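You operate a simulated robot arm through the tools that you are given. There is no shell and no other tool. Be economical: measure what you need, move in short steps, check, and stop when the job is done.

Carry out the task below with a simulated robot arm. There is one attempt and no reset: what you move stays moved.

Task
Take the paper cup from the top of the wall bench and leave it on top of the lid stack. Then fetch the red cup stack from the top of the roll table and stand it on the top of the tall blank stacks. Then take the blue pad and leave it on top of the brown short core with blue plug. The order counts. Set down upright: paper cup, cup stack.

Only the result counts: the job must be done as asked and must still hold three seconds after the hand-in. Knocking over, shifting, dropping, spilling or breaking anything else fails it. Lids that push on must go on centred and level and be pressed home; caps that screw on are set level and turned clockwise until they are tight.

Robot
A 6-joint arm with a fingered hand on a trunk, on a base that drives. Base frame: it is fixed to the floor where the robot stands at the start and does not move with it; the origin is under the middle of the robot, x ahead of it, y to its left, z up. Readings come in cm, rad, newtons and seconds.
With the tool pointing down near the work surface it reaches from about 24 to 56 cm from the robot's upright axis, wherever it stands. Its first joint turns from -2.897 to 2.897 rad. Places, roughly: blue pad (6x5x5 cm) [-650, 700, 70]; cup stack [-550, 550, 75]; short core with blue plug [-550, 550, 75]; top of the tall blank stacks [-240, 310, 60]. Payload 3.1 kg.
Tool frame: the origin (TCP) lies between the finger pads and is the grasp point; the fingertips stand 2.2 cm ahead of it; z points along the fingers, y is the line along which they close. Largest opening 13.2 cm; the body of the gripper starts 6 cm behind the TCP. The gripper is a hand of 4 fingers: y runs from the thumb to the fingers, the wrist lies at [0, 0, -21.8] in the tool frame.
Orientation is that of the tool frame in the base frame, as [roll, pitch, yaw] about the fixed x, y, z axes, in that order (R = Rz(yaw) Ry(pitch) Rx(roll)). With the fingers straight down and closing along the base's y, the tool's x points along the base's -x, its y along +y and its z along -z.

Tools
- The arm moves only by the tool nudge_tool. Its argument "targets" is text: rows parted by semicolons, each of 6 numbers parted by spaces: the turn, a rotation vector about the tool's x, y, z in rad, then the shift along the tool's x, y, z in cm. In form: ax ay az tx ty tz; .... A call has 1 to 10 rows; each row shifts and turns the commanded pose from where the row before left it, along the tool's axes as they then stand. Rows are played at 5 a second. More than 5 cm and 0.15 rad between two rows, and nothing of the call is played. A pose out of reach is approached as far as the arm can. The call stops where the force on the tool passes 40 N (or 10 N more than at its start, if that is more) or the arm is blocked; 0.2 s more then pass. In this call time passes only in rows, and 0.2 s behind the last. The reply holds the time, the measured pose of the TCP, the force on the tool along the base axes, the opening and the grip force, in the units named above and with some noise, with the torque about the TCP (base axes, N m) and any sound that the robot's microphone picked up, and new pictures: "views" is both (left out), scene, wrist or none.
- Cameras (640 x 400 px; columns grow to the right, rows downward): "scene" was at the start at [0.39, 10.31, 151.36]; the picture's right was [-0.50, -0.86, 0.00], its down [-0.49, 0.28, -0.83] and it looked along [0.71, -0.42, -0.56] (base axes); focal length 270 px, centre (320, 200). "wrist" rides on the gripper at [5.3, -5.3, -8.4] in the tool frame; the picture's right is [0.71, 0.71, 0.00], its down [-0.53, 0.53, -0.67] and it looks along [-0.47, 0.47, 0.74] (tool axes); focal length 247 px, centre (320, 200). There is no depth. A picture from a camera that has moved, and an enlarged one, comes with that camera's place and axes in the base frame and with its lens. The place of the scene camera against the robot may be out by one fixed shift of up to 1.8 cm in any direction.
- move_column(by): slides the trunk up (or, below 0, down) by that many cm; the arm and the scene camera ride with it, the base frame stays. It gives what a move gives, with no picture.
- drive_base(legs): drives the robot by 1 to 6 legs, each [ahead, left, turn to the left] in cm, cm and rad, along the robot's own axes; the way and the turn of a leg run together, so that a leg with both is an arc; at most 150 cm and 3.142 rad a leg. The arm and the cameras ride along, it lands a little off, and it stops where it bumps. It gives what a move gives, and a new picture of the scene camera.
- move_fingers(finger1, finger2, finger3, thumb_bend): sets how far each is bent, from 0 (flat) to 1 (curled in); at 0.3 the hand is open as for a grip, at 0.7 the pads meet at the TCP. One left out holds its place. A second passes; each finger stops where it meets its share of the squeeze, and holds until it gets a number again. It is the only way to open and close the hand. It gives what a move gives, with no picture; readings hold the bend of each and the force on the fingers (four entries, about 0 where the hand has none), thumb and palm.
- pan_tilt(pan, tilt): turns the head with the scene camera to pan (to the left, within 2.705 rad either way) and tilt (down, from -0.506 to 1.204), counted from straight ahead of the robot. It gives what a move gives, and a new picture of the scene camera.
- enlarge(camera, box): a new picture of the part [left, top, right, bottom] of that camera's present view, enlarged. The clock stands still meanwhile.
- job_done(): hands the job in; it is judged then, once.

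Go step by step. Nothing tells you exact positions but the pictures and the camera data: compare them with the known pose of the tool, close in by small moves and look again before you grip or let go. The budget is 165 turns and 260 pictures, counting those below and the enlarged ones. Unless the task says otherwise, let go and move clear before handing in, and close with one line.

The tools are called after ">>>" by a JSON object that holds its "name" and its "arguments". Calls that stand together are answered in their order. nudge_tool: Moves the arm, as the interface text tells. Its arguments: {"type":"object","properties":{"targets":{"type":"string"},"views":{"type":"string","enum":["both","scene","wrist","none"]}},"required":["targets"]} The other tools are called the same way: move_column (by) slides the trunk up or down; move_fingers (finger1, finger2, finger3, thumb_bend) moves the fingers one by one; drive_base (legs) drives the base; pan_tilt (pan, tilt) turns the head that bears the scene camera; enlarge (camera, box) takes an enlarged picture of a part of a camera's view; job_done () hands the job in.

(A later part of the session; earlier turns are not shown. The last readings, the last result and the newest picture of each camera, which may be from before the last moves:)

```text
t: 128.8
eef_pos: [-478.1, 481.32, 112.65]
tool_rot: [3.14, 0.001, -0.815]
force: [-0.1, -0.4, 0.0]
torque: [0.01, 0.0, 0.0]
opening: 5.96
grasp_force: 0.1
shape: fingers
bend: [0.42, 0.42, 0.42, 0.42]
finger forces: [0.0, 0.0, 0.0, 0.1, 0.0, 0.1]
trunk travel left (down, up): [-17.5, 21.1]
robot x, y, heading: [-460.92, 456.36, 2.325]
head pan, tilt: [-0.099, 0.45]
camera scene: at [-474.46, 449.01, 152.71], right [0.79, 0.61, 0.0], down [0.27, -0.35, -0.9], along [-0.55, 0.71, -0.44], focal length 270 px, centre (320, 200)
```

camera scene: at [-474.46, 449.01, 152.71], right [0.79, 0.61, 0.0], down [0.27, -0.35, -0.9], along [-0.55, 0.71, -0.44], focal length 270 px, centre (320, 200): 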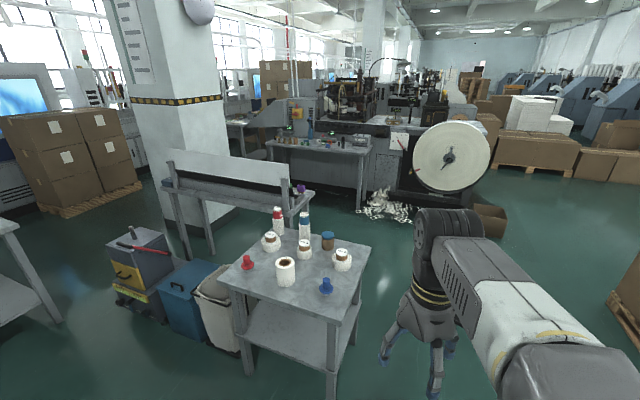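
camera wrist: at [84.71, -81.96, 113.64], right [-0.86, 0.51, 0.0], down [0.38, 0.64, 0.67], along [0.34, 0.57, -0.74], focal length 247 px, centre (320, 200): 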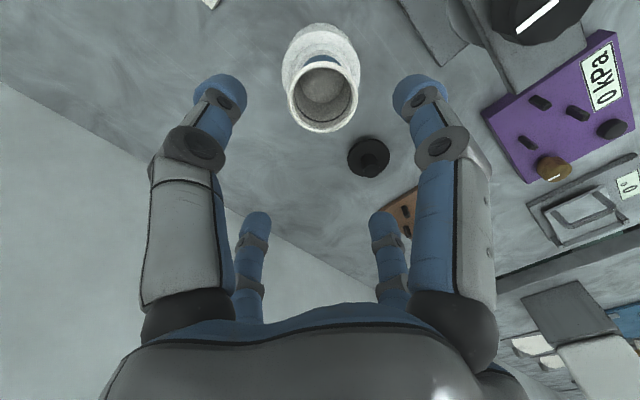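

>>> {"name": "enlarge", "arguments": {"camera": "scene", "box": [220, 195, 380, 295]}}

```text
4.00 times, centred on (300, 245) of scene
camera zoom: at [-474.46, 449.01, 152.71], right [0.79, 0.61, 0.0], down [0.27, -0.35, -0.9], along [-0.55, 0.71, -0.44], focal length 1082 px, centre (400, 20)
```

zoom: 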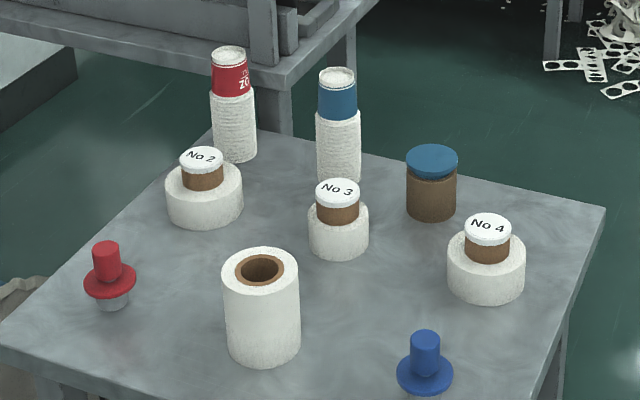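

The red cup stack (inverted cups, about 14 cm tall) is near [-565, 532]; the brown core with blue plug is near [-537, 537]. I'll square up to the table's front, slide left and look again.

>>> {"name": "drive_base", "arguments": {"legs": [[0, 0, -0.395], [0, 66, 0], [18, 0, 0]]}}

>>> {"name": "pan_tilt", "arguments": {"pan": 0.1, "tilt": 0.85}}

```text
t: 134.8
eef_pos: [-536.76, 479.84, 112.51]
tool_rot: [-3.141, -0.002, -1.214]
force: [-0.7, 0.6, -0.4]
torque: [-0.07, 0.0, 0.01]
opening: 5.98
grasp_force: 0.0
shape: fingers
bend: [0.42, 0.42, 0.42, 0.42]
finger forces: [0.0, 0.1, 0.1, 0.0, 0.0, 0.0]
trunk travel left (down, up): [-17.5, 21.1]
robot x, y, heading: [-530.46, 450.04, 1.925]
head pan, tilt: [-0.099, 0.45]
camera scene: at [-546.08, 448.24, 152.71], right [0.97, 0.25, 0.0], down [0.11, -0.42, -0.9], along [-0.23, 0.87, -0.44], focal length 270 px, centre (320, 200)
```

scene: 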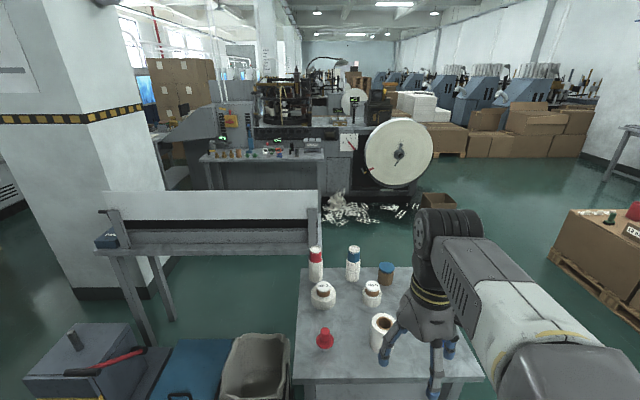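

```text
t: 135.7
eef_pos: [-536.91, 479.7, 112.51]
tool_rot: [3.141, 0.001, -1.217]
force: [0.5, 0.2, 0.1]
torque: [0.01, 0.02, 0.01]
opening: 5.94
grasp_force: 0.1
shape: fingers
bend: [0.42, 0.42, 0.42, 0.42]
finger forces: [0.1, 0.0, 0.0, 0.1, 0.0, 0.1]
trunk travel left (down, up): [-17.5, 21.1]
robot x, y, heading: [-530.75, 449.66, 1.924]
head pan, tilt: [0.099, 0.85]
camera scene: at [-547.14, 446.24, 149.28], right [0.9, 0.44, 0.0], down [0.33, -0.67, -0.66], along [-0.29, 0.59, -0.75], focal length 270 px, centre (320, 200)
```

scene: 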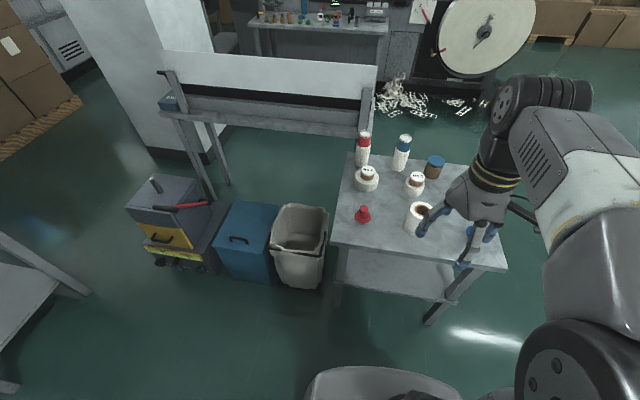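

The table top is at z = 70, with the red stack near [-571, 537] in the far left corner, too deep to reach from the front. I'll go round to the back side of the table.

>>> {"name": "drive_base", "arguments": {"legs": [[0, -85, 0], [118, 0, 0], [0, 0, 3.075]]}}

>>> {"name": "pan_tilt", "arguments": {"pan": -0.6, "tilt": 0.6}}

```text
t: 152.8
eef_pos: [-485.29, 557.8, 112.53]
tool_rot: [3.142, 0.0, 1.798]
force: [-0.1, -0.2, 0.2]
torque: [-0.01, 0.0, 0.01]
opening: 5.97
grasp_force: 0.1
shape: fingers
bend: [0.42, 0.42, 0.42, 0.42]
finger forces: [0.1, 0.0, 0.0, 0.1, 0.1, 0.0]
trunk travel left (down, up): [-17.5, 21.1]
robot x, y, heading: [-487.61, 588.21, -1.344]
head pan, tilt: [0.099, 0.85]
camera scene: at [-473.13, 589.84, 149.27], right [-0.95, -0.32, 0.0], down [-0.24, 0.71, -0.66], along [0.21, -0.63, -0.75], focal length 270 px, centre (320, 200)
```

scene: 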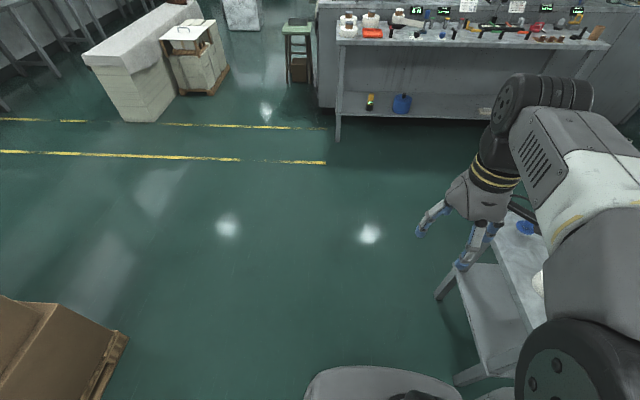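

```text
t: 153.9
eef_pos: [-485.23, 557.76, 112.42]
tool_rot: [-3.141, -0.001, 1.797]
force: [-0.5, -0.3, -0.4]
torque: [0.02, 0.01, -0.03]
opening: 5.99
grasp_force: 0.0
shape: fingers
bend: [0.42, 0.42, 0.42, 0.42]
finger forces: [0.0, 0.0, 0.0, 0.0, 0.1, 0.0]
trunk travel left (down, up): [-17.5, 21.1]
robot x, y, heading: [-487.54, 587.96, -1.348]
head pan, tilt: [-0.6, 0.6]
camera scene: at [-478.85, 589.02, 151.36], right [-0.93, 0.37, 0.0], down [0.21, 0.53, -0.82], along [-0.3, -0.77, -0.57], focal length 270 px, centre (320, 200)
```

scene: 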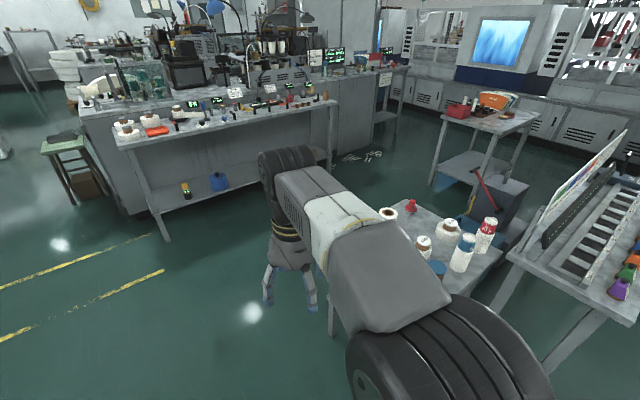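

>>> {"name": "drive_base", "arguments": {"legs": [[0, 0, 0.06], [0, -57, 0]]}}

>>> {"name": "pan_tilt", "arguments": {"pan": -0.5, "tilt": 0.9}}

>>> {"name": "enlarge", "arguments": {"camera": "wrist", "box": [0, 0, 640, 400]}}

```text
t: 156.7
eef_pos: [-512.91, 551.34, 112.57]
tool_rot: [3.139, 0.0, 1.983]
force: [-0.3, 0.1, -0.9]
torque: [0.03, -0.04, -0.01]
opening: 5.96
grasp_force: 0.1
shape: fingers
bend: [0.42, 0.42, 0.42, 0.42]
finger forces: [0.1, 0.0, 0.0, 0.0, 0.1, 0.0]
trunk travel left (down, up): [-17.5, 21.1]
robot x, y, heading: [-520.77, 580.49, -1.168]
head pan, tilt: [-0.6, 0.6]
stopped in leg 2: the robot was blocked; the commanded pose is now the measured one
camera scene: at [-512.49, 583.44, 151.37], right [-0.98, 0.19, 0.0], down [0.11, 0.56, -0.82], along [-0.16, -0.81, -0.57], focal length 270 px, centre (320, 200)
```

scene: 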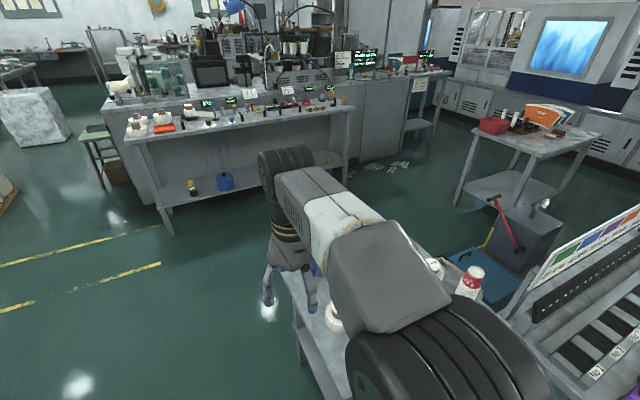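

```text
t: 157.5
eef_pos: [-512.88, 551.51, 112.59]
tool_rot: [-3.142, 0.0, 1.982]
force: [-0.5, 0.4, -0.5]
torque: [0.0, -0.02, -0.04]
opening: 5.96
grasp_force: 0.0
shape: fingers
bend: [0.42, 0.42, 0.42, 0.42]
finger forces: [0.1, 0.0, 0.0, 0.1, 0.0, 0.1]
trunk travel left (down, up): [-17.5, 21.1]
robot x, y, heading: [-520.8, 580.77, -1.165]
head pan, tilt: [-0.499, 0.901]
camera scene: at [-511.34, 584.67, 148.89], right [-1.0, 0.09, 0.0], down [0.07, 0.78, -0.62], along [-0.06, -0.62, -0.78], focal length 270 px, centre (320, 200)
```

scene: 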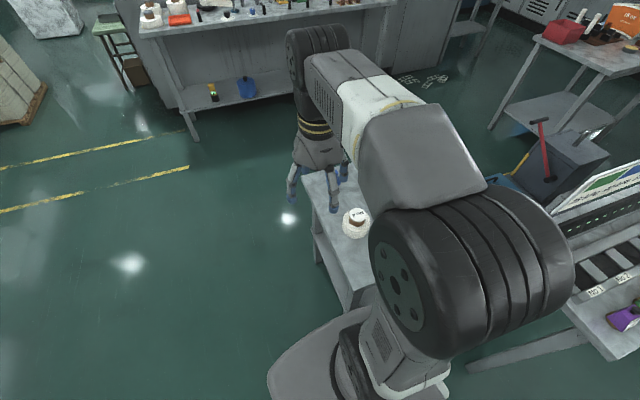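

```text
1.00 times, centred on (320, 200) of wrist
camera zoom: at [-519.86, 554.16, 120.86], right [0.37, 0.93, 0.0], down [0.69, -0.27, 0.67], along [0.62, -0.24, -0.74], focal length 247 px, centre (320, 200)
```

zoom: 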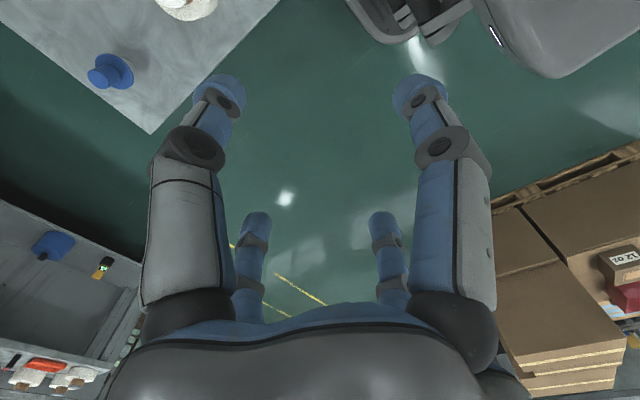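

The base touched the table's corner; I'll back off 12 cm, then slide along and come in.

>>> {"name": "drive_base", "arguments": {"legs": [[-13, 0, 0], [0, 0, -0.12], [0, -22, 0], [8, 0, 0]]}}

>>> {"name": "pan_tilt", "arguments": {"pan": -0.6, "tilt": 0.9}}

>>> {"name": "enlarge", "arguments": {"camera": "wrist", "box": [0, 0, 640, 400]}}

```text
t: 161.3
eef_pos: [-540.16, 548.22, 112.58]
tool_rot: [-3.14, 0.0, 1.863]
force: [0.3, -0.3, -0.5]
torque: [0.03, 0.01, -0.01]
opening: 5.98
grasp_force: 0.1
shape: fingers
bend: [0.42, 0.42, 0.42, 0.42]
finger forces: [0.0, 0.0, 0.0, 0.1, 0.0, 0.0]
trunk travel left (down, up): [-17.5, 21.1]
robot x, y, heading: [-544.38, 578.53, -1.282]
head pan, tilt: [-0.499, 0.901]
camera scene: at [-534.57, 580.89, 148.88], right [-0.98, 0.21, 0.0], down [0.16, 0.77, -0.62], along [-0.13, -0.61, -0.78], focal length 270 px, centre (320, 200)
```

scene: 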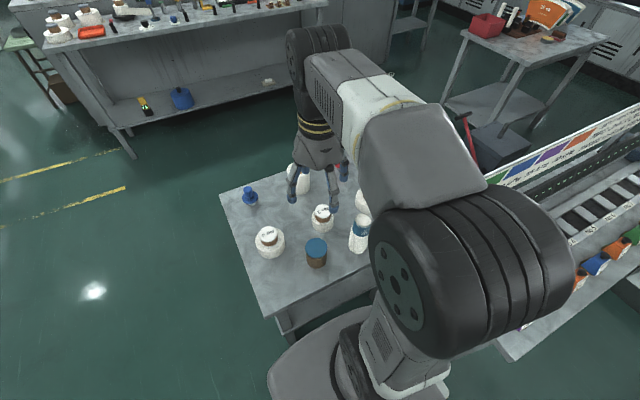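

```text
t: 162.0
eef_pos: [-540.16, 548.4, 112.64]
tool_rot: [3.142, 0.0, 1.862]
force: [0.4, -0.2, -0.5]
torque: [-0.01, -0.03, -0.02]
opening: 5.95
grasp_force: 0.1
shape: fingers
bend: [0.42, 0.42, 0.42, 0.42]
finger forces: [0.0, 0.0, 0.0, 0.0, 0.0, 0.1]
trunk travel left (down, up): [-17.5, 21.1]
robot x, y, heading: [-544.58, 578.11, -1.283]
head pan, tilt: [-0.6, 0.901]
camera scene: at [-535.38, 581.29, 148.88], right [-0.95, 0.31, 0.0], down [0.24, 0.75, -0.62], along [-0.19, -0.59, -0.78], focal length 270 px, centre (320, 200)
```

scene: 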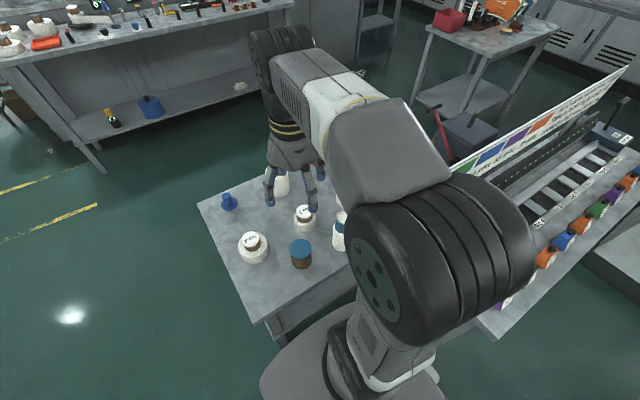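

```text
1.00 times, centred on (320, 200) of wrist
camera zoom: at [-546.76, 551.96, 120.87], right [0.47, 0.88, 0.0], down [0.65, -0.35, 0.67], along [0.59, -0.32, -0.74], focal length 247 px, centre (320, 200)
```

zoom: 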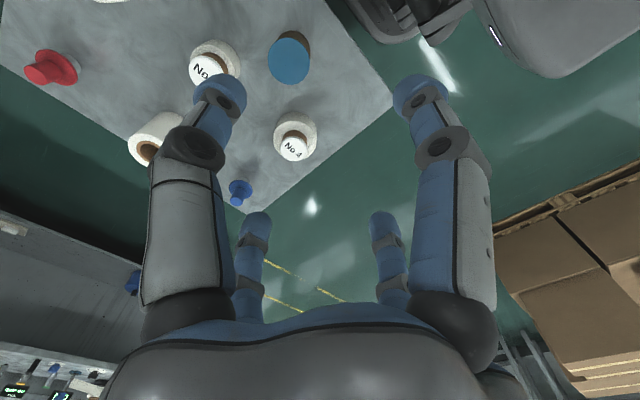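

The core is confirmed near [-541, 542.5]. I'll swing the hand toward the red stack (near [-571, 537]), staying high.

>>> {"name": "nudge_tool", "arguments": {"targets": "0 0 0 0 -4 0; 0 0 0 0 -4 0; 0 0 0 0 -4 0; 0 0 0 0 -4 0; 0 0 0 0 -4 0; 0 0 0 0 -4 0; 0 0 0 0 0 0"}}

>>> {"name": "pan_tilt", "arguments": {"pan": -0.35, "tilt": 0.9}}

```text
t: 163.6
eef_pos: [-563.06, 541.44, 112.64]
tool_rot: [3.14, 0.0, 1.861]
force: [0.2, -0.2, -0.4]
torque: [0.01, 0.0, 0.0]
opening: 5.96
grasp_force: 0.1
shape: fingers
bend: [0.42, 0.42, 0.42, 0.42]
finger forces: [0.0, 0.0, 0.0, 0.1, 0.0, 0.0]
trunk travel left (down, up): [-17.5, 21.1]
robot x, y, heading: [-544.67, 578.68, -1.285]
head pan, tilt: [-0.6, 0.901]
camera scene: at [-535.32, 581.31, 148.88], right [-0.95, 0.31, 0.0], down [0.24, 0.75, -0.62], along [-0.19, -0.59, -0.78], focal length 270 px, centre (320, 200)
camera wrist: at [-569.73, 545.02, 121.02], right [0.47, 0.88, 0.0], down [0.65, -0.35, 0.67], along [0.59, -0.32, -0.74], focal length 247 px, centre (320, 200)
```

scene: 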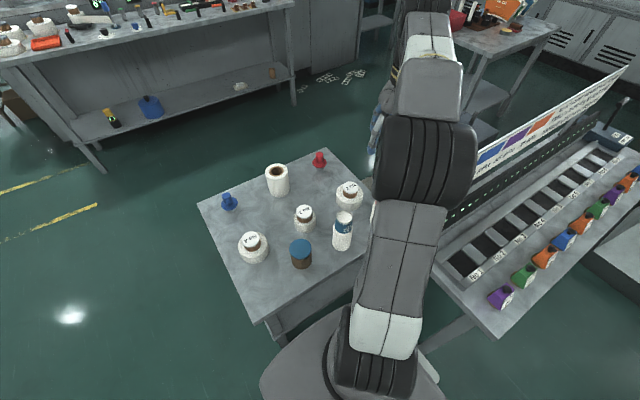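
wrist: 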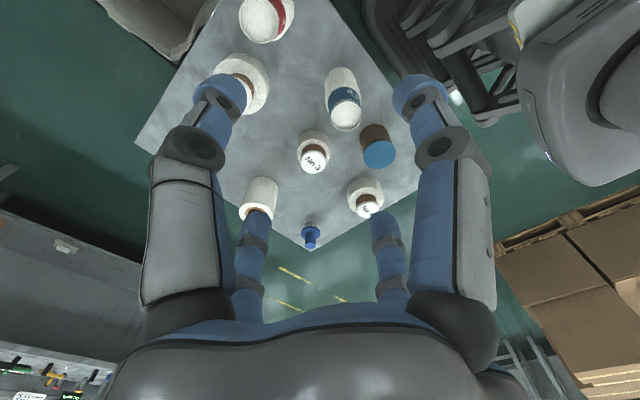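

```text
t: 164.4
eef_pos: [-563.07, 541.27, 112.64]
tool_rot: [3.141, -0.001, 1.862]
force: [-0.4, -0.1, 0.7]
torque: [-0.01, 0.0, -0.02]
opening: 5.99
grasp_force: 0.1
shape: fingers
bend: [0.42, 0.42, 0.42, 0.42]
finger forces: [0.0, 0.1, 0.1, 0.0, 0.0, 0.0]
trunk travel left (down, up): [-17.5, 21.1]
robot x, y, heading: [-544.15, 578.18, -1.28]
head pan, tilt: [-0.351, 0.901]
camera scene: at [-533.54, 580.92, 148.88], right [-1.0, 0.06, 0.0], down [0.05, 0.78, -0.62], along [-0.04, -0.62, -0.78], focal length 270 px, centre (320, 200)
```

scene: 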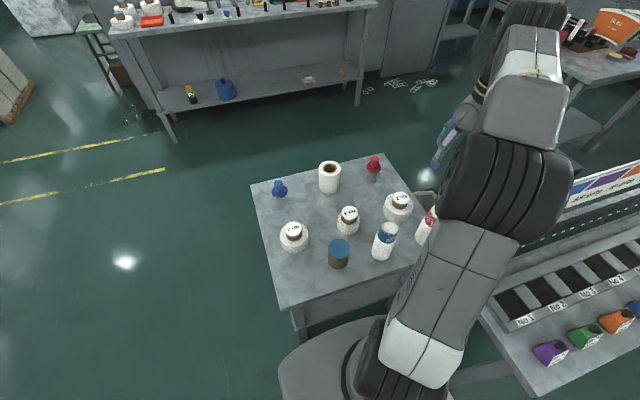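

Red stack top is near [-570.4, 537.5, 85]. Moving over it with fingers a bit more open.

>>> {"name": "nudge_tool", "arguments": {"targets": "0 0 0 -0.5 -2.7 2; 0 0 0 -0.5 -2.7 3; 0 0 0 -0.5 -2.8 3; 0 0 0 0 0 3; 0 0 0 0 0 3; 0 0 0 0 0 0"}}

>>> {"name": "move_fingers", "arguments": {"finger1": 0.34, "finger2": 0.34, "finger3": 0.34, "thumb_bend": 0.34}}

>>> {"name": "pan_tilt", "arguments": {"pan": -0.75, "tilt": 0.8}}

```text
t: 165.8
eef_pos: [-570.4, 537.97, 98.37]
tool_rot: [3.141, -0.001, 1.861]
force: [0.0, 0.3, 0.1]
torque: [-0.03, 0.0, -0.01]
opening: 5.98
grasp_force: 0.1
shape: fingers
bend: [0.42, 0.42, 0.42, 0.42]
finger forces: [0.0, 0.0, 0.1, 0.1, 0.0, 0.1]
trunk travel left (down, up): [-17.5, 21.1]
robot x, y, heading: [-544.23, 578.45, -1.279]
head pan, tilt: [-0.351, 0.901]
camera scene: at [-533.52, 580.94, 148.88], right [-1.0, 0.06, 0.0], down [0.05, 0.78, -0.62], along [-0.04, -0.62, -0.78], focal length 270 px, centre (320, 200)
camera wrist: at [-577.1, 541.47, 106.74], right [0.47, 0.88, 0.0], down [0.65, -0.35, 0.67], along [0.59, -0.32, -0.74], focal length 247 px, centre (320, 200)
```

scene: 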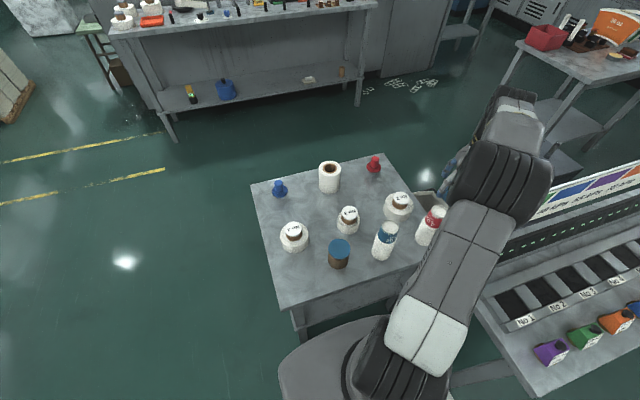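
wrist: 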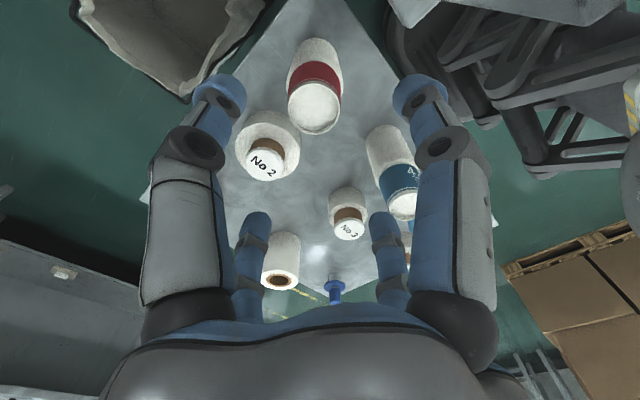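

```text
t: 166.8
eef_pos: [-570.5, 537.78, 98.48]
tool_rot: [3.14, -0.002, 1.862]
force: [0.5, 0.0, 0.6]
torque: [0.03, 0.01, -0.02]
opening: 7.83
grasp_force: 0.2
shape: fingers
bend: [0.34, 0.34, 0.34, 0.34]
finger forces: [0.1, 0.0, 0.1, 0.0, 0.0, 0.1]
trunk travel left (down, up): [-17.5, 21.1]
robot x, y, heading: [-544.21, 578.43, -1.283]
head pan, tilt: [-0.351, 0.901]
```

```text
t: 167.6
eef_pos: [-570.48, 537.89, 98.44]
tool_rot: [-3.141, 0.0, 1.862]
force: [-0.2, -0.2, -0.4]
torque: [0.02, 0.02, -0.01]
opening: 7.85
grasp_force: 0.1
shape: fingers
bend: [0.34, 0.34, 0.34, 0.34]
finger forces: [0.1, 0.0, 0.0, 0.1, 0.0, 0.1]
trunk travel left (down, up): [-17.5, 21.1]
robot x, y, heading: [-544.2, 578.39, -1.282]
head pan, tilt: [-0.75, 0.799]
camera scene: at [-536.66, 581.22, 149.67], right [-0.9, 0.44, 0.0], down [0.32, 0.64, -0.7], along [-0.31, -0.62, -0.72], focal length 270 px, centre (320, 200)
```

scene: 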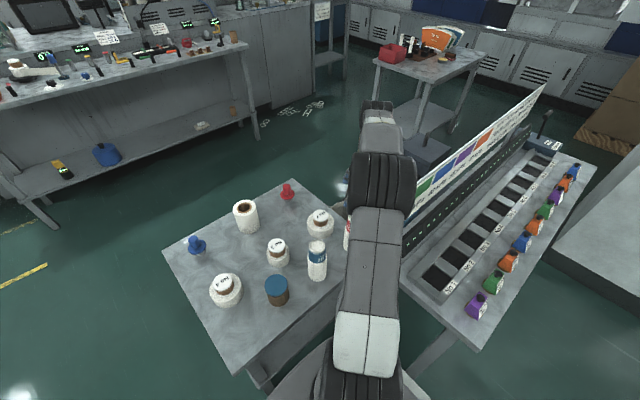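

>>> {"name": "nudge_tool", "arguments": {"targets": "0 0 0 -0.6 0.15 2; 0 0 0 0 0 2.5; 0 0 0 0 0 2.5; 0 0 0 0 0 0", "views": "wrist"}}

```text
t: 168.6
eef_pos: [-570.12, 537.16, 91.59]
tool_rot: [3.139, 0.0, 1.862]
force: [-0.5, 1.0, -0.1]
torque: [-0.01, -0.01, -0.02]
opening: 7.83
grasp_force: 0.1
shape: fingers
bend: [0.34, 0.34, 0.34, 0.34]
finger forces: [0.0, 0.0, 0.1, 0.1, 0.1, 0.1]
trunk travel left (down, up): [-17.5, 21.1]
robot x, y, heading: [-544.17, 578.66, -1.283]
head pan, tilt: [-0.75, 0.799]
camera wrist: at [-576.81, 540.7, 99.87], right [0.47, 0.88, 0.0], down [0.65, -0.35, 0.67], along [0.59, -0.32, -0.74], focal length 247 px, centre (320, 200)
```

wrist: 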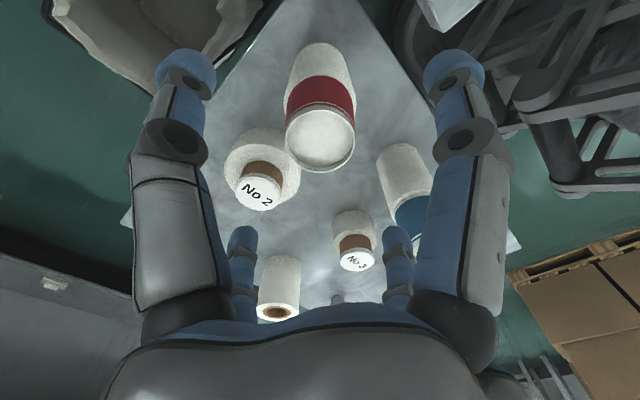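

Roll "No 2" is close to the stack, so I'll turn the hand 45° to straddle it, then fine-centre.

>>> {"name": "nudge_tool", "arguments": {"targets": "0 0 0.131 0 0 0; 0 0 0.131 0 0 0; 0 0 0.131 0 0 0; 0 0 0.131 0 0 0; 0 0 0.131 0 0 0; 0 0 0.131 0 0 0; 0 0 0 0 0 0"}}

```text
t: 170.2
eef_pos: [-570.15, 537.13, 91.51]
tool_rot: [3.141, -0.001, 1.074]
force: [-0.7, -0.3, -0.1]
torque: [-0.02, -0.02, -0.02]
opening: 7.84
grasp_force: 0.1
shape: fingers
bend: [0.34, 0.34, 0.34, 0.34]
finger forces: [0.1, 0.0, 0.0, 0.1, 0.0, 0.0]
trunk travel left (down, up): [-17.5, 21.1]
robot x, y, heading: [-544.27, 578.69, -1.28]
head pan, tilt: [-0.75, 0.799]
camera scene: at [-536.66, 581.22, 149.67], right [-0.9, 0.45, 0.0], down [0.32, 0.64, -0.7], along [-0.31, -0.62, -0.72], focal length 270 px, centre (320, 200)
camera wrist: at [-572.28, 544.36, 99.84], right [0.96, 0.28, 0.0], down [0.21, -0.71, 0.67], along [0.19, -0.64, -0.74], focal length 247 px, centre (320, 200)
```

scene: 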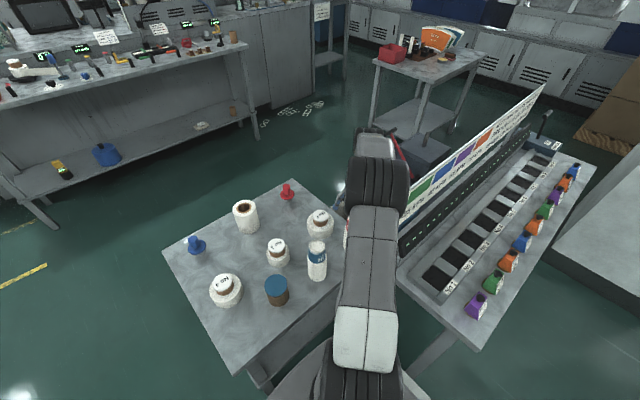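
wrist: 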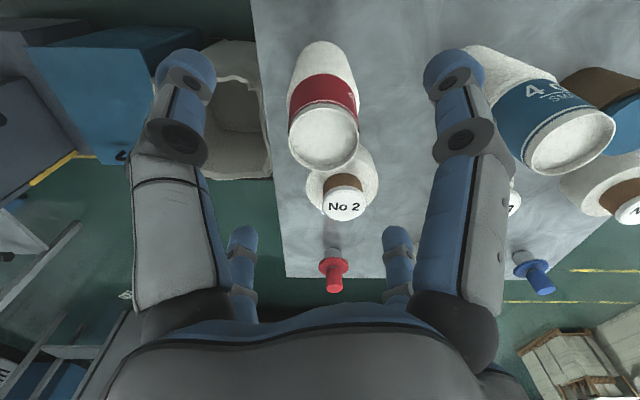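

>>> {"name": "nudge_tool", "arguments": {"targets": "0 0 0 0 0.4 2; 0 0 0 0 0 2; 0 0 0 0 0 2; 0 0 0 0 0 2; 0 0 0 0 0 2; 0 0 0 0 0 0", "views": "wrist"}}

```text
t: 171.6
eef_pos: [-569.75, 536.86, 81.52]
tool_rot: [3.141, -0.001, 1.075]
force: [0.4, 0.0, 0.1]
torque: [0.0, -0.01, 0.01]
opening: 7.81
grasp_force: 0.1
shape: fingers
bend: [0.34, 0.34, 0.34, 0.34]
finger forces: [0.1, 0.1, 0.0, 0.0, 0.1, 0.1]
trunk travel left (down, up): [-17.5, 21.1]
robot x, y, heading: [-544.22, 578.4, -1.281]
head pan, tilt: [-0.75, 0.799]
camera wrist: at [-571.92, 544.07, 89.75], right [0.96, 0.29, 0.0], down [0.21, -0.71, 0.67], along [0.19, -0.64, -0.74], focal length 247 px, centre (320, 200)
```

wrist: 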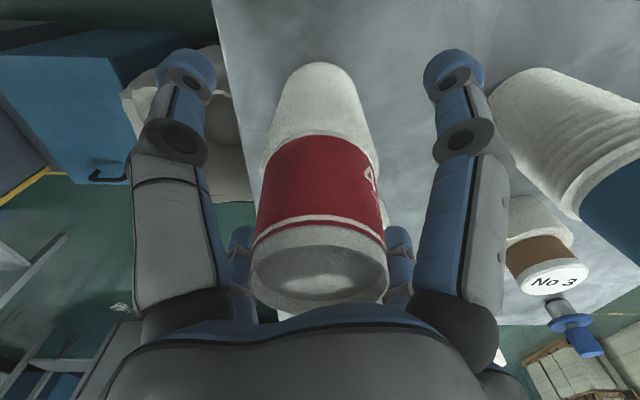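

>>> {"name": "nudge_tool", "arguments": {"targets": "0 0 0 0 0 0.8; 0 0 0 0 0 0.7; 0 0 0 0 0 0", "views": "none"}}

>>> {"name": "move_fingers", "arguments": {"finger1": 0.5, "finger2": 0.5, "finger3": 0.5, "thumb_bend": 0.5}}

>>> {"name": "enlarge", "arguments": {"camera": "wrist", "box": [0, 0, 640, 400]}}

```text
t: 172.4
eef_pos: [-569.74, 536.95, 80.02]
tool_rot: [3.14, -0.002, 1.075]
force: [0.5, 0.4, -0.4]
torque: [-0.01, -0.01, -0.02]
opening: 7.85
grasp_force: 0.1
shape: fingers
bend: [0.34, 0.34, 0.34, 0.34]
finger forces: [0.0, 0.1, 0.0, 0.1, 0.1, 0.1]
trunk travel left (down, up): [-17.5, 21.1]
robot x, y, heading: [-544.2, 578.25, -1.283]
head pan, tilt: [-0.75, 0.799]
```

```text
t: 173.4
eef_pos: [-569.74, 537.03, 80.02]
tool_rot: [3.141, 0.0, 1.076]
force: [-0.6, 0.6, -0.7]
torque: [0.03, 0.02, -0.02]
opening: 4.11
grasp_force: 0.1
shape: fingers
bend: [0.5, 0.5, 0.5, 0.5]
finger forces: [0.0, 0.0, 0.0, 0.1, 0.0, 0.0]
trunk travel left (down, up): [-17.5, 21.1]
robot x, y, heading: [-544.1, 578.36, -1.285]
head pan, tilt: [-0.75, 0.799]
```

```text
1.00 times, centred on (320, 200) of wrist
camera zoom: at [-571.93, 544.09, 88.37], right [0.96, 0.29, 0.0], down [0.21, -0.71, 0.67], along [0.19, -0.64, -0.74], focal length 247 px, centre (320, 200)
```

zoom: 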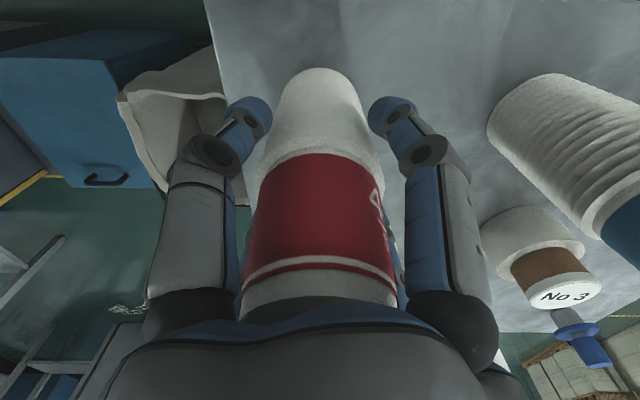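

Fingers will land on the rim section. Closing further.

>>> {"name": "move_fingers", "arguments": {"finger1": 0.56, "finger2": 0.56, "finger3": 0.56, "thumb_bend": 0.56}}

>>> {"name": "move_fingers", "arguments": {"finger1": 0.66, "finger2": 0.66, "finger3": 0.66, "thumb_bend": 0.66}}

>>> {"name": "enlarge", "arguments": {"camera": "wrist", "box": [0, 0, 640, 400]}}

```text
t: 174.4
eef_pos: [-569.7, 536.84, 80.15]
tool_rot: [-3.142, 0.0, 1.074]
force: [-0.6, -0.2, 0.2]
torque: [-0.02, 0.04, 0.0]
opening: 3.45
grasp_force: 4.7
shape: fingers
bend: [0.52, 0.53, 0.53, 0.53]
finger forces: [2.3, 2.3, 2.2, 0.1, 3.2, 0.0]
trunk travel left (down, up): [-17.5, 21.1]
robot x, y, heading: [-544.53, 578.5, -1.281]
head pan, tilt: [-0.75, 0.799]
```

```text
t: 175.4
eef_pos: [-569.76, 536.96, 80.06]
tool_rot: [-3.141, 0.001, 1.075]
force: [-0.6, 1.1, 0.6]
torque: [0.03, 0.04, 0.01]
opening: 3.27
grasp_force: 16.6
shape: fingers
bend: [0.53, 0.53, 0.54, 0.55]
finger forces: [6.3, 8.0, 7.1, 0.0, 12.7, 0.0]
trunk travel left (down, up): [-17.5, 21.1]
robot x, y, heading: [-543.84, 578.58, -1.281]
head pan, tilt: [-0.75, 0.799]
```

```text
1.00 times, centred on (320, 200) of wrist
camera zoom: at [-571.94, 544.1, 88.37], right [0.96, 0.29, 0.0], down [0.21, -0.71, 0.67], along [0.19, -0.64, -0.74], focal length 247 px, centre (320, 200)
```

zoom: 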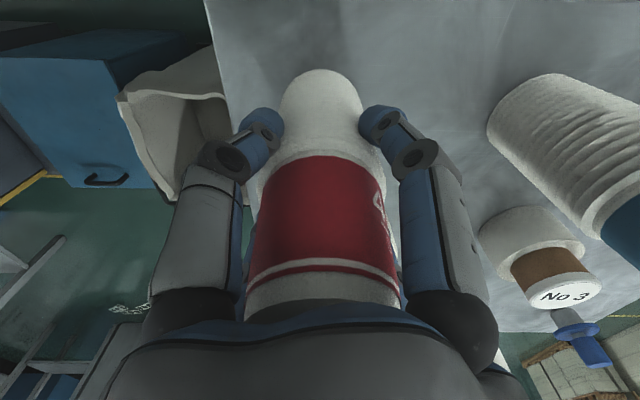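

Firm grip on the rims. Lifting straight up.

>>> {"name": "nudge_tool", "arguments": {"targets": "0 0 0 0 0 -0.6; 0 0 0 0 0 -1; 0 0 0 0 0 -2; 0 0 0 0 0 -3; 0 0 0 0 0 -4; 0 0 0 0 0 -4; 0 0 0 0 0 -4; 0 0 0 0 0 -4; 0 0 0 0 0 -4; 0 0 0 0 0 0"}}

```text
t: 177.6
eef_pos: [-569.88, 536.87, 106.43]
tool_rot: [-3.142, -0.001, 1.075]
force: [-1.0, -1.0, -1.0]
torque: [-0.02, -0.03, 0.01]
opening: 3.21
grasp_force: 16.8
shape: fingers
bend: [0.53, 0.53, 0.54, 0.56]
finger forces: [6.3, 8.2, 6.9, 0.0, 12.0, 0.1]
trunk travel left (down, up): [-17.5, 21.1]
robot x, y, heading: [-544.29, 578.55, -1.281]
head pan, tilt: [-0.75, 0.799]
camera scene: at [-536.67, 581.22, 149.67], right [-0.9, 0.45, 0.0], down [0.32, 0.64, -0.7], along [-0.31, -0.62, -0.72], focal length 270 px, centre (320, 200)
camera wrist: at [-572.08, 544.01, 114.79], right [0.96, 0.29, 0.0], down [0.21, -0.71, 0.67], along [0.19, -0.64, -0.74], focal length 247 px, centre (320, 200)
```

scene: 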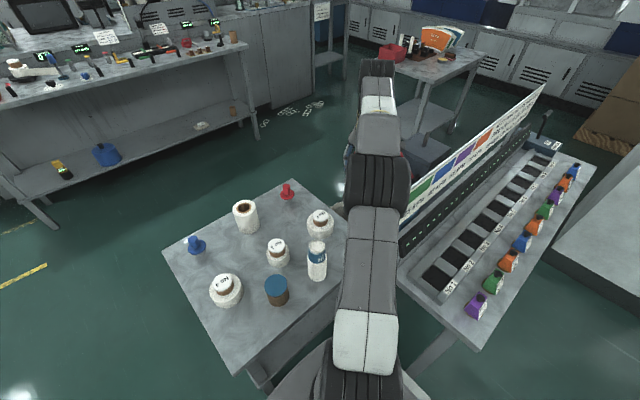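
wrist: 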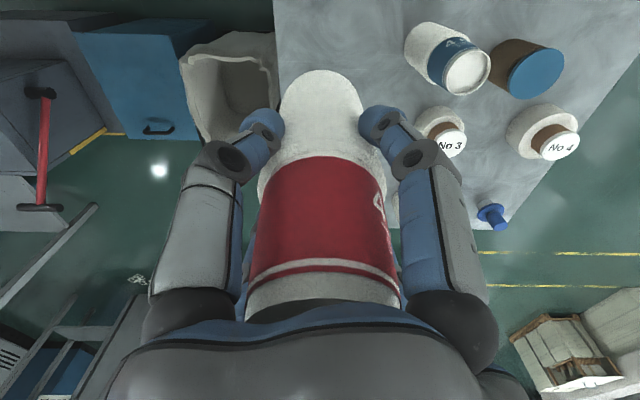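

The whole stack is lifted. I'll tuck the arm in front and drive back to the blank stacks.

>>> {"name": "nudge_tool", "arguments": {"targets": "0 0 0 3.2 3.1 0; 0 0 0 3.2 3.1 0; 0 0 0 3.2 3.1 0; 0 0 0 3.2 3.1 0; 0 0 0 3.2 3.1 0; 0 0 0 3.2 3.1 0; 0 0 0 3.2 3.1 0; 0 0 0 3.2 3.1 0; 0 0 0 0 0 0", "views": "none"}}

>>> {"name": "drive_base", "arguments": {"legs": [[-4, 0, 0], [0, 60, 0], [0, 0, 0.498], [140, 0, 0], [115, 0, 0], [0, 0, -0.7]]}}

>>> {"name": "pan_tilt", "arguments": {"pan": 0.2, "tilt": 0.7}}

```text
t: 179.6
eef_pos: [-535.79, 547.73, 106.88]
tool_rot: [3.14, 0.0, 1.075]
force: [-0.4, -0.2, -1.1]
torque: [0.02, -0.02, 0.03]
opening: 3.17
grasp_force: 16.7
shape: fingers
bend: [0.54, 0.53, 0.54, 0.56]
finger forces: [6.2, 8.2, 7.0, 0.1, 11.8, 0.0]
trunk travel left (down, up): [-17.5, 21.1]
robot x, y, heading: [-544.1, 578.46, -1.285]
head pan, tilt: [-0.75, 0.799]
```

```text
t: 198.8
eef_pos: [-312.17, 382.31, 106.84]
tool_rot: [3.141, 0.0, 0.836]
force: [-0.7, -0.2, -0.7]
torque: [0.0, 0.0, 0.03]
opening: 3.15
grasp_force: 16.6
shape: fingers
bend: [0.54, 0.53, 0.54, 0.56]
finger forces: [6.0, 8.3, 6.8, 0.1, 11.6, 0.0]
trunk travel left (down, up): [-17.5, 21.1]
robot x, y, heading: [-313.22, 414.06, -1.524]
head pan, tilt: [-0.75, 0.799]
camera scene: at [-305.06, 414.78, 149.67], right [-0.76, 0.65, 0.0], down [0.46, 0.55, -0.7], along [-0.45, -0.53, -0.72], focal length 270 px, centre (320, 200)
```

scene: 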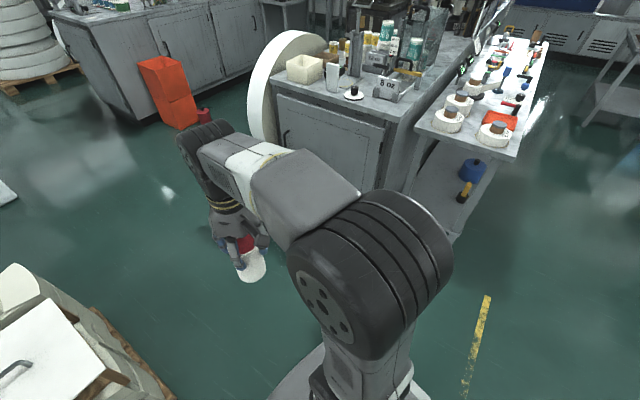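

```text
t: 200.0
eef_pos: [-312.29, 382.42, 106.87]
tool_rot: [3.141, -0.001, 0.835]
force: [-0.3, 0.4, -1.1]
torque: [0.02, 0.0, -0.02]
opening: 3.16
grasp_force: 16.8
shape: fingers
bend: [0.54, 0.53, 0.54, 0.56]
finger forces: [6.2, 8.3, 6.8, 0.0, 11.7, 0.1]
trunk travel left (down, up): [-17.5, 21.1]
robot x, y, heading: [-313.19, 414.2, -1.524]
head pan, tilt: [0.201, 0.7]
camera scene: at [-297.76, 412.69, 150.49], right [-0.97, -0.24, 0.0], down [-0.16, 0.62, -0.76], along [0.19, -0.74, -0.64], focal length 270 px, centre (320, 200)
```

scene: 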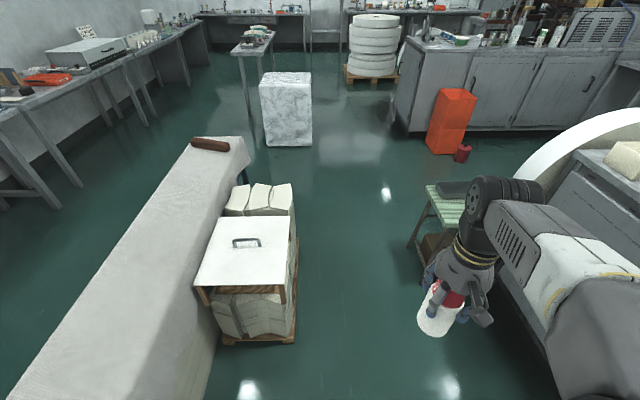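

>>> {"name": "enlarge", "arguments": {"camera": "scene", "box": [190, 160, 350, 260]}}

```text
4.00 times, centred on (270, 210) of scene
camera zoom: at [-297.76, 412.69, 150.49], right [-0.97, -0.24, 0.0], down [-0.16, 0.62, -0.76], along [0.19, -0.74, -0.64], focal length 1082 px, centre (520, 160)
```

zoom: 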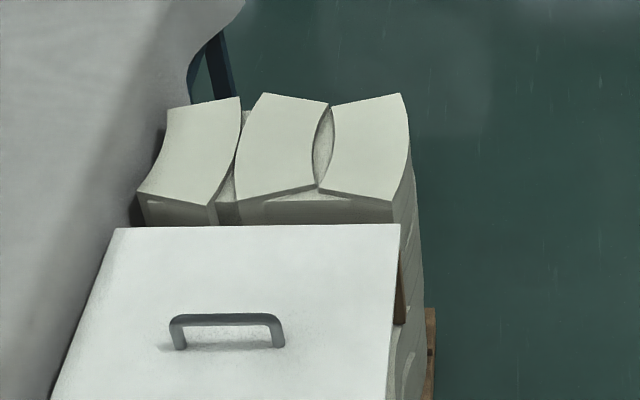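

The west tall stack's top is about [-248, 304.5, 54], a roughly 10 cm wide pile. I'll drive into the gap beside it.

>>> {"name": "drive_base", "arguments": {"legs": [[0, 17, 0], [126, 0, 0]]}}

>>> {"name": "pan_tilt", "arguments": {"pan": 1.0, "tilt": 0.95}}

```text
t: 207.3
eef_pos: [-292.7, 259.14, 106.86]
tool_rot: [-3.14, -0.001, 0.804]
force: [-1.1, 0.6, -1.0]
torque: [0.02, -0.01, 0.0]
opening: 3.13
grasp_force: 16.0
shape: fingers
bend: [0.54, 0.53, 0.54, 0.56]
finger forces: [6.2, 8.4, 6.7, 0.0, 11.6, 0.1]
trunk travel left (down, up): [-17.5, 21.1]
robot x, y, heading: [-292.41, 290.83, -1.555]
head pan, tilt: [0.201, 0.7]
camera scene: at [-277.41, 289.04, 150.49], right [-0.98, -0.22, 0.0], down [-0.14, 0.63, -0.76], along [0.17, -0.75, -0.64], focal length 270 px, centre (320, 200)
```

scene: 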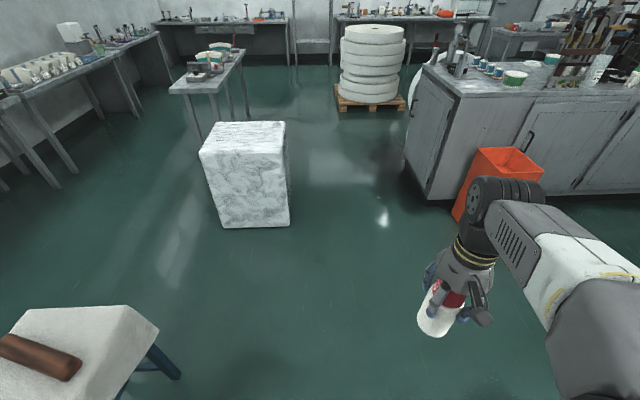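

```text
t: 208.4
eef_pos: [-292.75, 259.16, 106.86]
tool_rot: [3.141, 0.0, 0.805]
force: [0.0, -0.1, -0.7]
torque: [0.02, 0.02, 0.0]
opening: 3.13
grasp_force: 16.3
shape: fingers
bend: [0.54, 0.53, 0.54, 0.56]
finger forces: [6.2, 8.5, 6.7, 0.0, 11.5, 0.0]
trunk travel left (down, up): [-17.5, 21.1]
robot x, y, heading: [-292.62, 291.12, -1.553]
head pan, tilt: [1.0, 0.949]
camera scene: at [-273.07, 293.54, 148.52], right [-0.53, -0.85, 0.0], down [-0.69, 0.43, -0.58], along [0.5, -0.31, -0.81], focal length 270 px, centre (320, 200)
```

scene: 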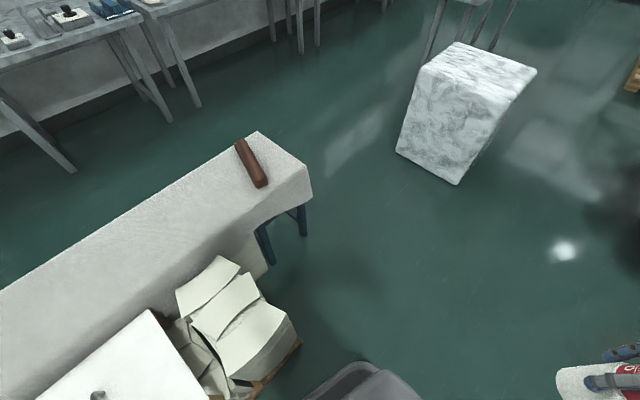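

>>> {"name": "drive_base", "arguments": {"legs": [[0, 0, 1.4]]}}

>>> {"name": "pan_tilt", "arguments": {"pan": 0.1, "tilt": 0.95}}

>>> {"name": "enlarge", "arguments": {"camera": "wrist", "box": [0, 0, 640, 400]}}

```text
t: 212.3
eef_pos: [-261.22, 285.55, 106.91]
tool_rot: [-3.141, -0.001, 2.199]
force: [-0.1, 0.1, -1.0]
torque: [-0.02, -0.01, 0.02]
opening: 3.12
grasp_force: 16.0
shape: fingers
bend: [0.54, 0.53, 0.54, 0.56]
finger forces: [6.0, 8.6, 6.7, 0.0, 11.4, 0.0]
trunk travel left (down, up): [-17.5, 21.1]
robot x, y, heading: [-292.62, 290.89, -0.158]
head pan, tilt: [1.0, 0.949]
camera scene: at [-292.64, 312.07, 148.52], right [0.75, -0.67, 0.0], down [-0.54, -0.61, -0.58], along [0.39, 0.43, -0.81], focal length 270 px, centre (320, 200)
```

scene: 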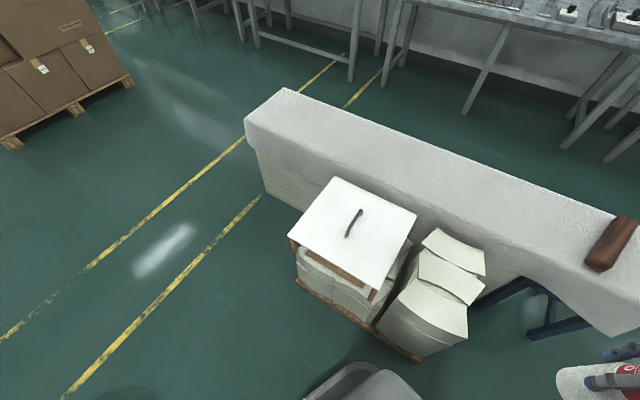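

```text
t: 213.5
eef_pos: [-261.32, 285.38, 106.88]
tool_rot: [-3.141, -0.001, 2.2]
force: [-0.5, -0.8, -1.2]
torque: [-0.02, 0.0, -0.01]
opening: 3.1
grasp_force: 16.2
shape: fingers
bend: [0.54, 0.53, 0.54, 0.56]
finger forces: [6.0, 8.5, 6.6, 0.0, 11.4, 0.0]
trunk travel left (down, up): [-17.5, 21.1]
robot x, y, heading: [-292.87, 291.01, -0.159]
head pan, tilt: [0.099, 0.949]
camera scene: at [-290.23, 306.22, 148.52], right [-0.06, -1.0, 0.0], down [-0.81, 0.05, -0.58], along [0.58, -0.03, -0.81], focal length 270 px, centre (320, 200)
```

scene: 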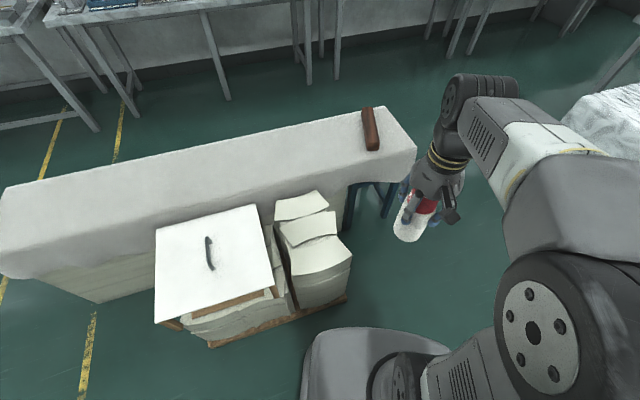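

```text
1.00 times, centred on (320, 200) of wrist
camera zoom: at [-268.66, 286.61, 115.18], right [0.16, 0.99, 0.0], down [0.73, -0.12, 0.67], along [0.66, -0.1, -0.74], focal length 247 px, centre (320, 200)
```

zoom: 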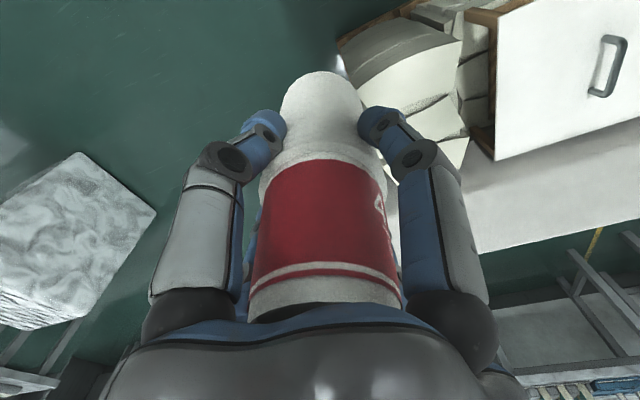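

Now moving the cup stack over the west pile.

>>> {"name": "nudge_tool", "arguments": {"targets": "0 0 0 1.2 3.6 0; 0 0 0 1.2 3.6 0; 0 0 0 1.2 3.6 0; 0 0 0 1.2 3.6 0; 0 0 0 1.2 3.6 0; 0 0 0 1.2 3.6 0; 0 0 0 0 0 0", "views": "none"}}

>>> {"name": "move_column", "arguments": {"by": -16}}

>>> {"name": "nudge_tool", "arguments": {"targets": "0 0 0 0 0 2; 0 0 0 0 0 3; 0 0 0 0 0 3; 0 0 0 0 0 0"}}

```text
t: 215.1
eef_pos: [-247.98, 303.91, 106.97]
tool_rot: [3.141, -0.001, 2.198]
force: [-0.1, 0.4, -1.0]
torque: [-0.02, 0.0, 0.0]
opening: 3.1
grasp_force: 15.9
shape: fingers
bend: [0.54, 0.53, 0.54, 0.56]
finger forces: [6.0, 8.5, 6.5, 0.0, 11.4, 0.1]
trunk travel left (down, up): [-17.5, 21.1]
robot x, y, heading: [-292.55, 290.88, -0.161]
head pan, tilt: [0.099, 0.949]
```

```text
t: 216.9
eef_pos: [-247.8, 303.78, 90.92]
tool_rot: [-3.141, 0.0, 2.198]
force: [-0.1, -0.2, -1.2]
torque: [0.01, 0.0, -0.01]
opening: 3.12
grasp_force: 16.6
shape: fingers
bend: [0.54, 0.53, 0.54, 0.56]
finger forces: [6.1, 8.6, 6.4, 0.0, 11.3, 0.1]
trunk travel left (down, up): [-1.5, 37.1]
robot x, y, heading: [-292.72, 290.95, -0.157]
head pan, tilt: [0.099, 0.949]
```

```text
t: 217.9
eef_pos: [-247.96, 303.81, 82.72]
tool_rot: [3.141, 0.001, 2.198]
force: [0.2, 0.4, -2.0]
torque: [-0.01, 0.0, -0.01]
opening: 3.1
grasp_force: 16.1
shape: fingers
bend: [0.54, 0.53, 0.54, 0.56]
finger forces: [6.1, 8.6, 6.4, 0.0, 11.2, 0.0]
trunk travel left (down, up): [-1.5, 37.1]
robot x, y, heading: [-292.48, 290.97, -0.161]
head pan, tilt: [0.099, 0.949]
camera scene: at [-290.22, 306.22, 132.46], right [-0.06, -1.0, 0.0], down [-0.81, 0.05, -0.58], along [0.58, -0.03, -0.81], focal length 270 px, centre (320, 200)
camera wrist: at [-255.41, 305.07, 91.09], right [0.16, 0.99, 0.0], down [0.73, -0.12, 0.67], along [0.66, -0.1, -0.74], focal length 247 px, centre (320, 200)
```

scene: 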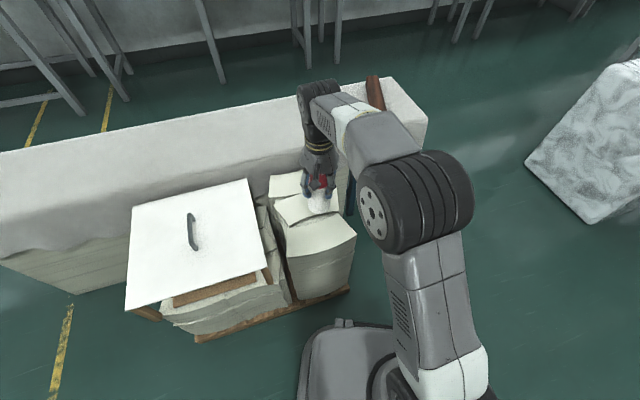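
wrist: 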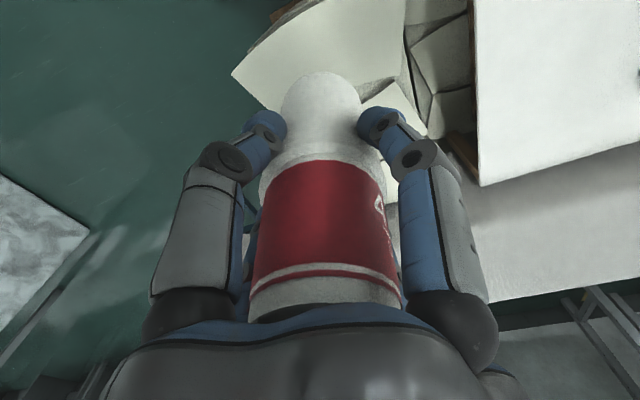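

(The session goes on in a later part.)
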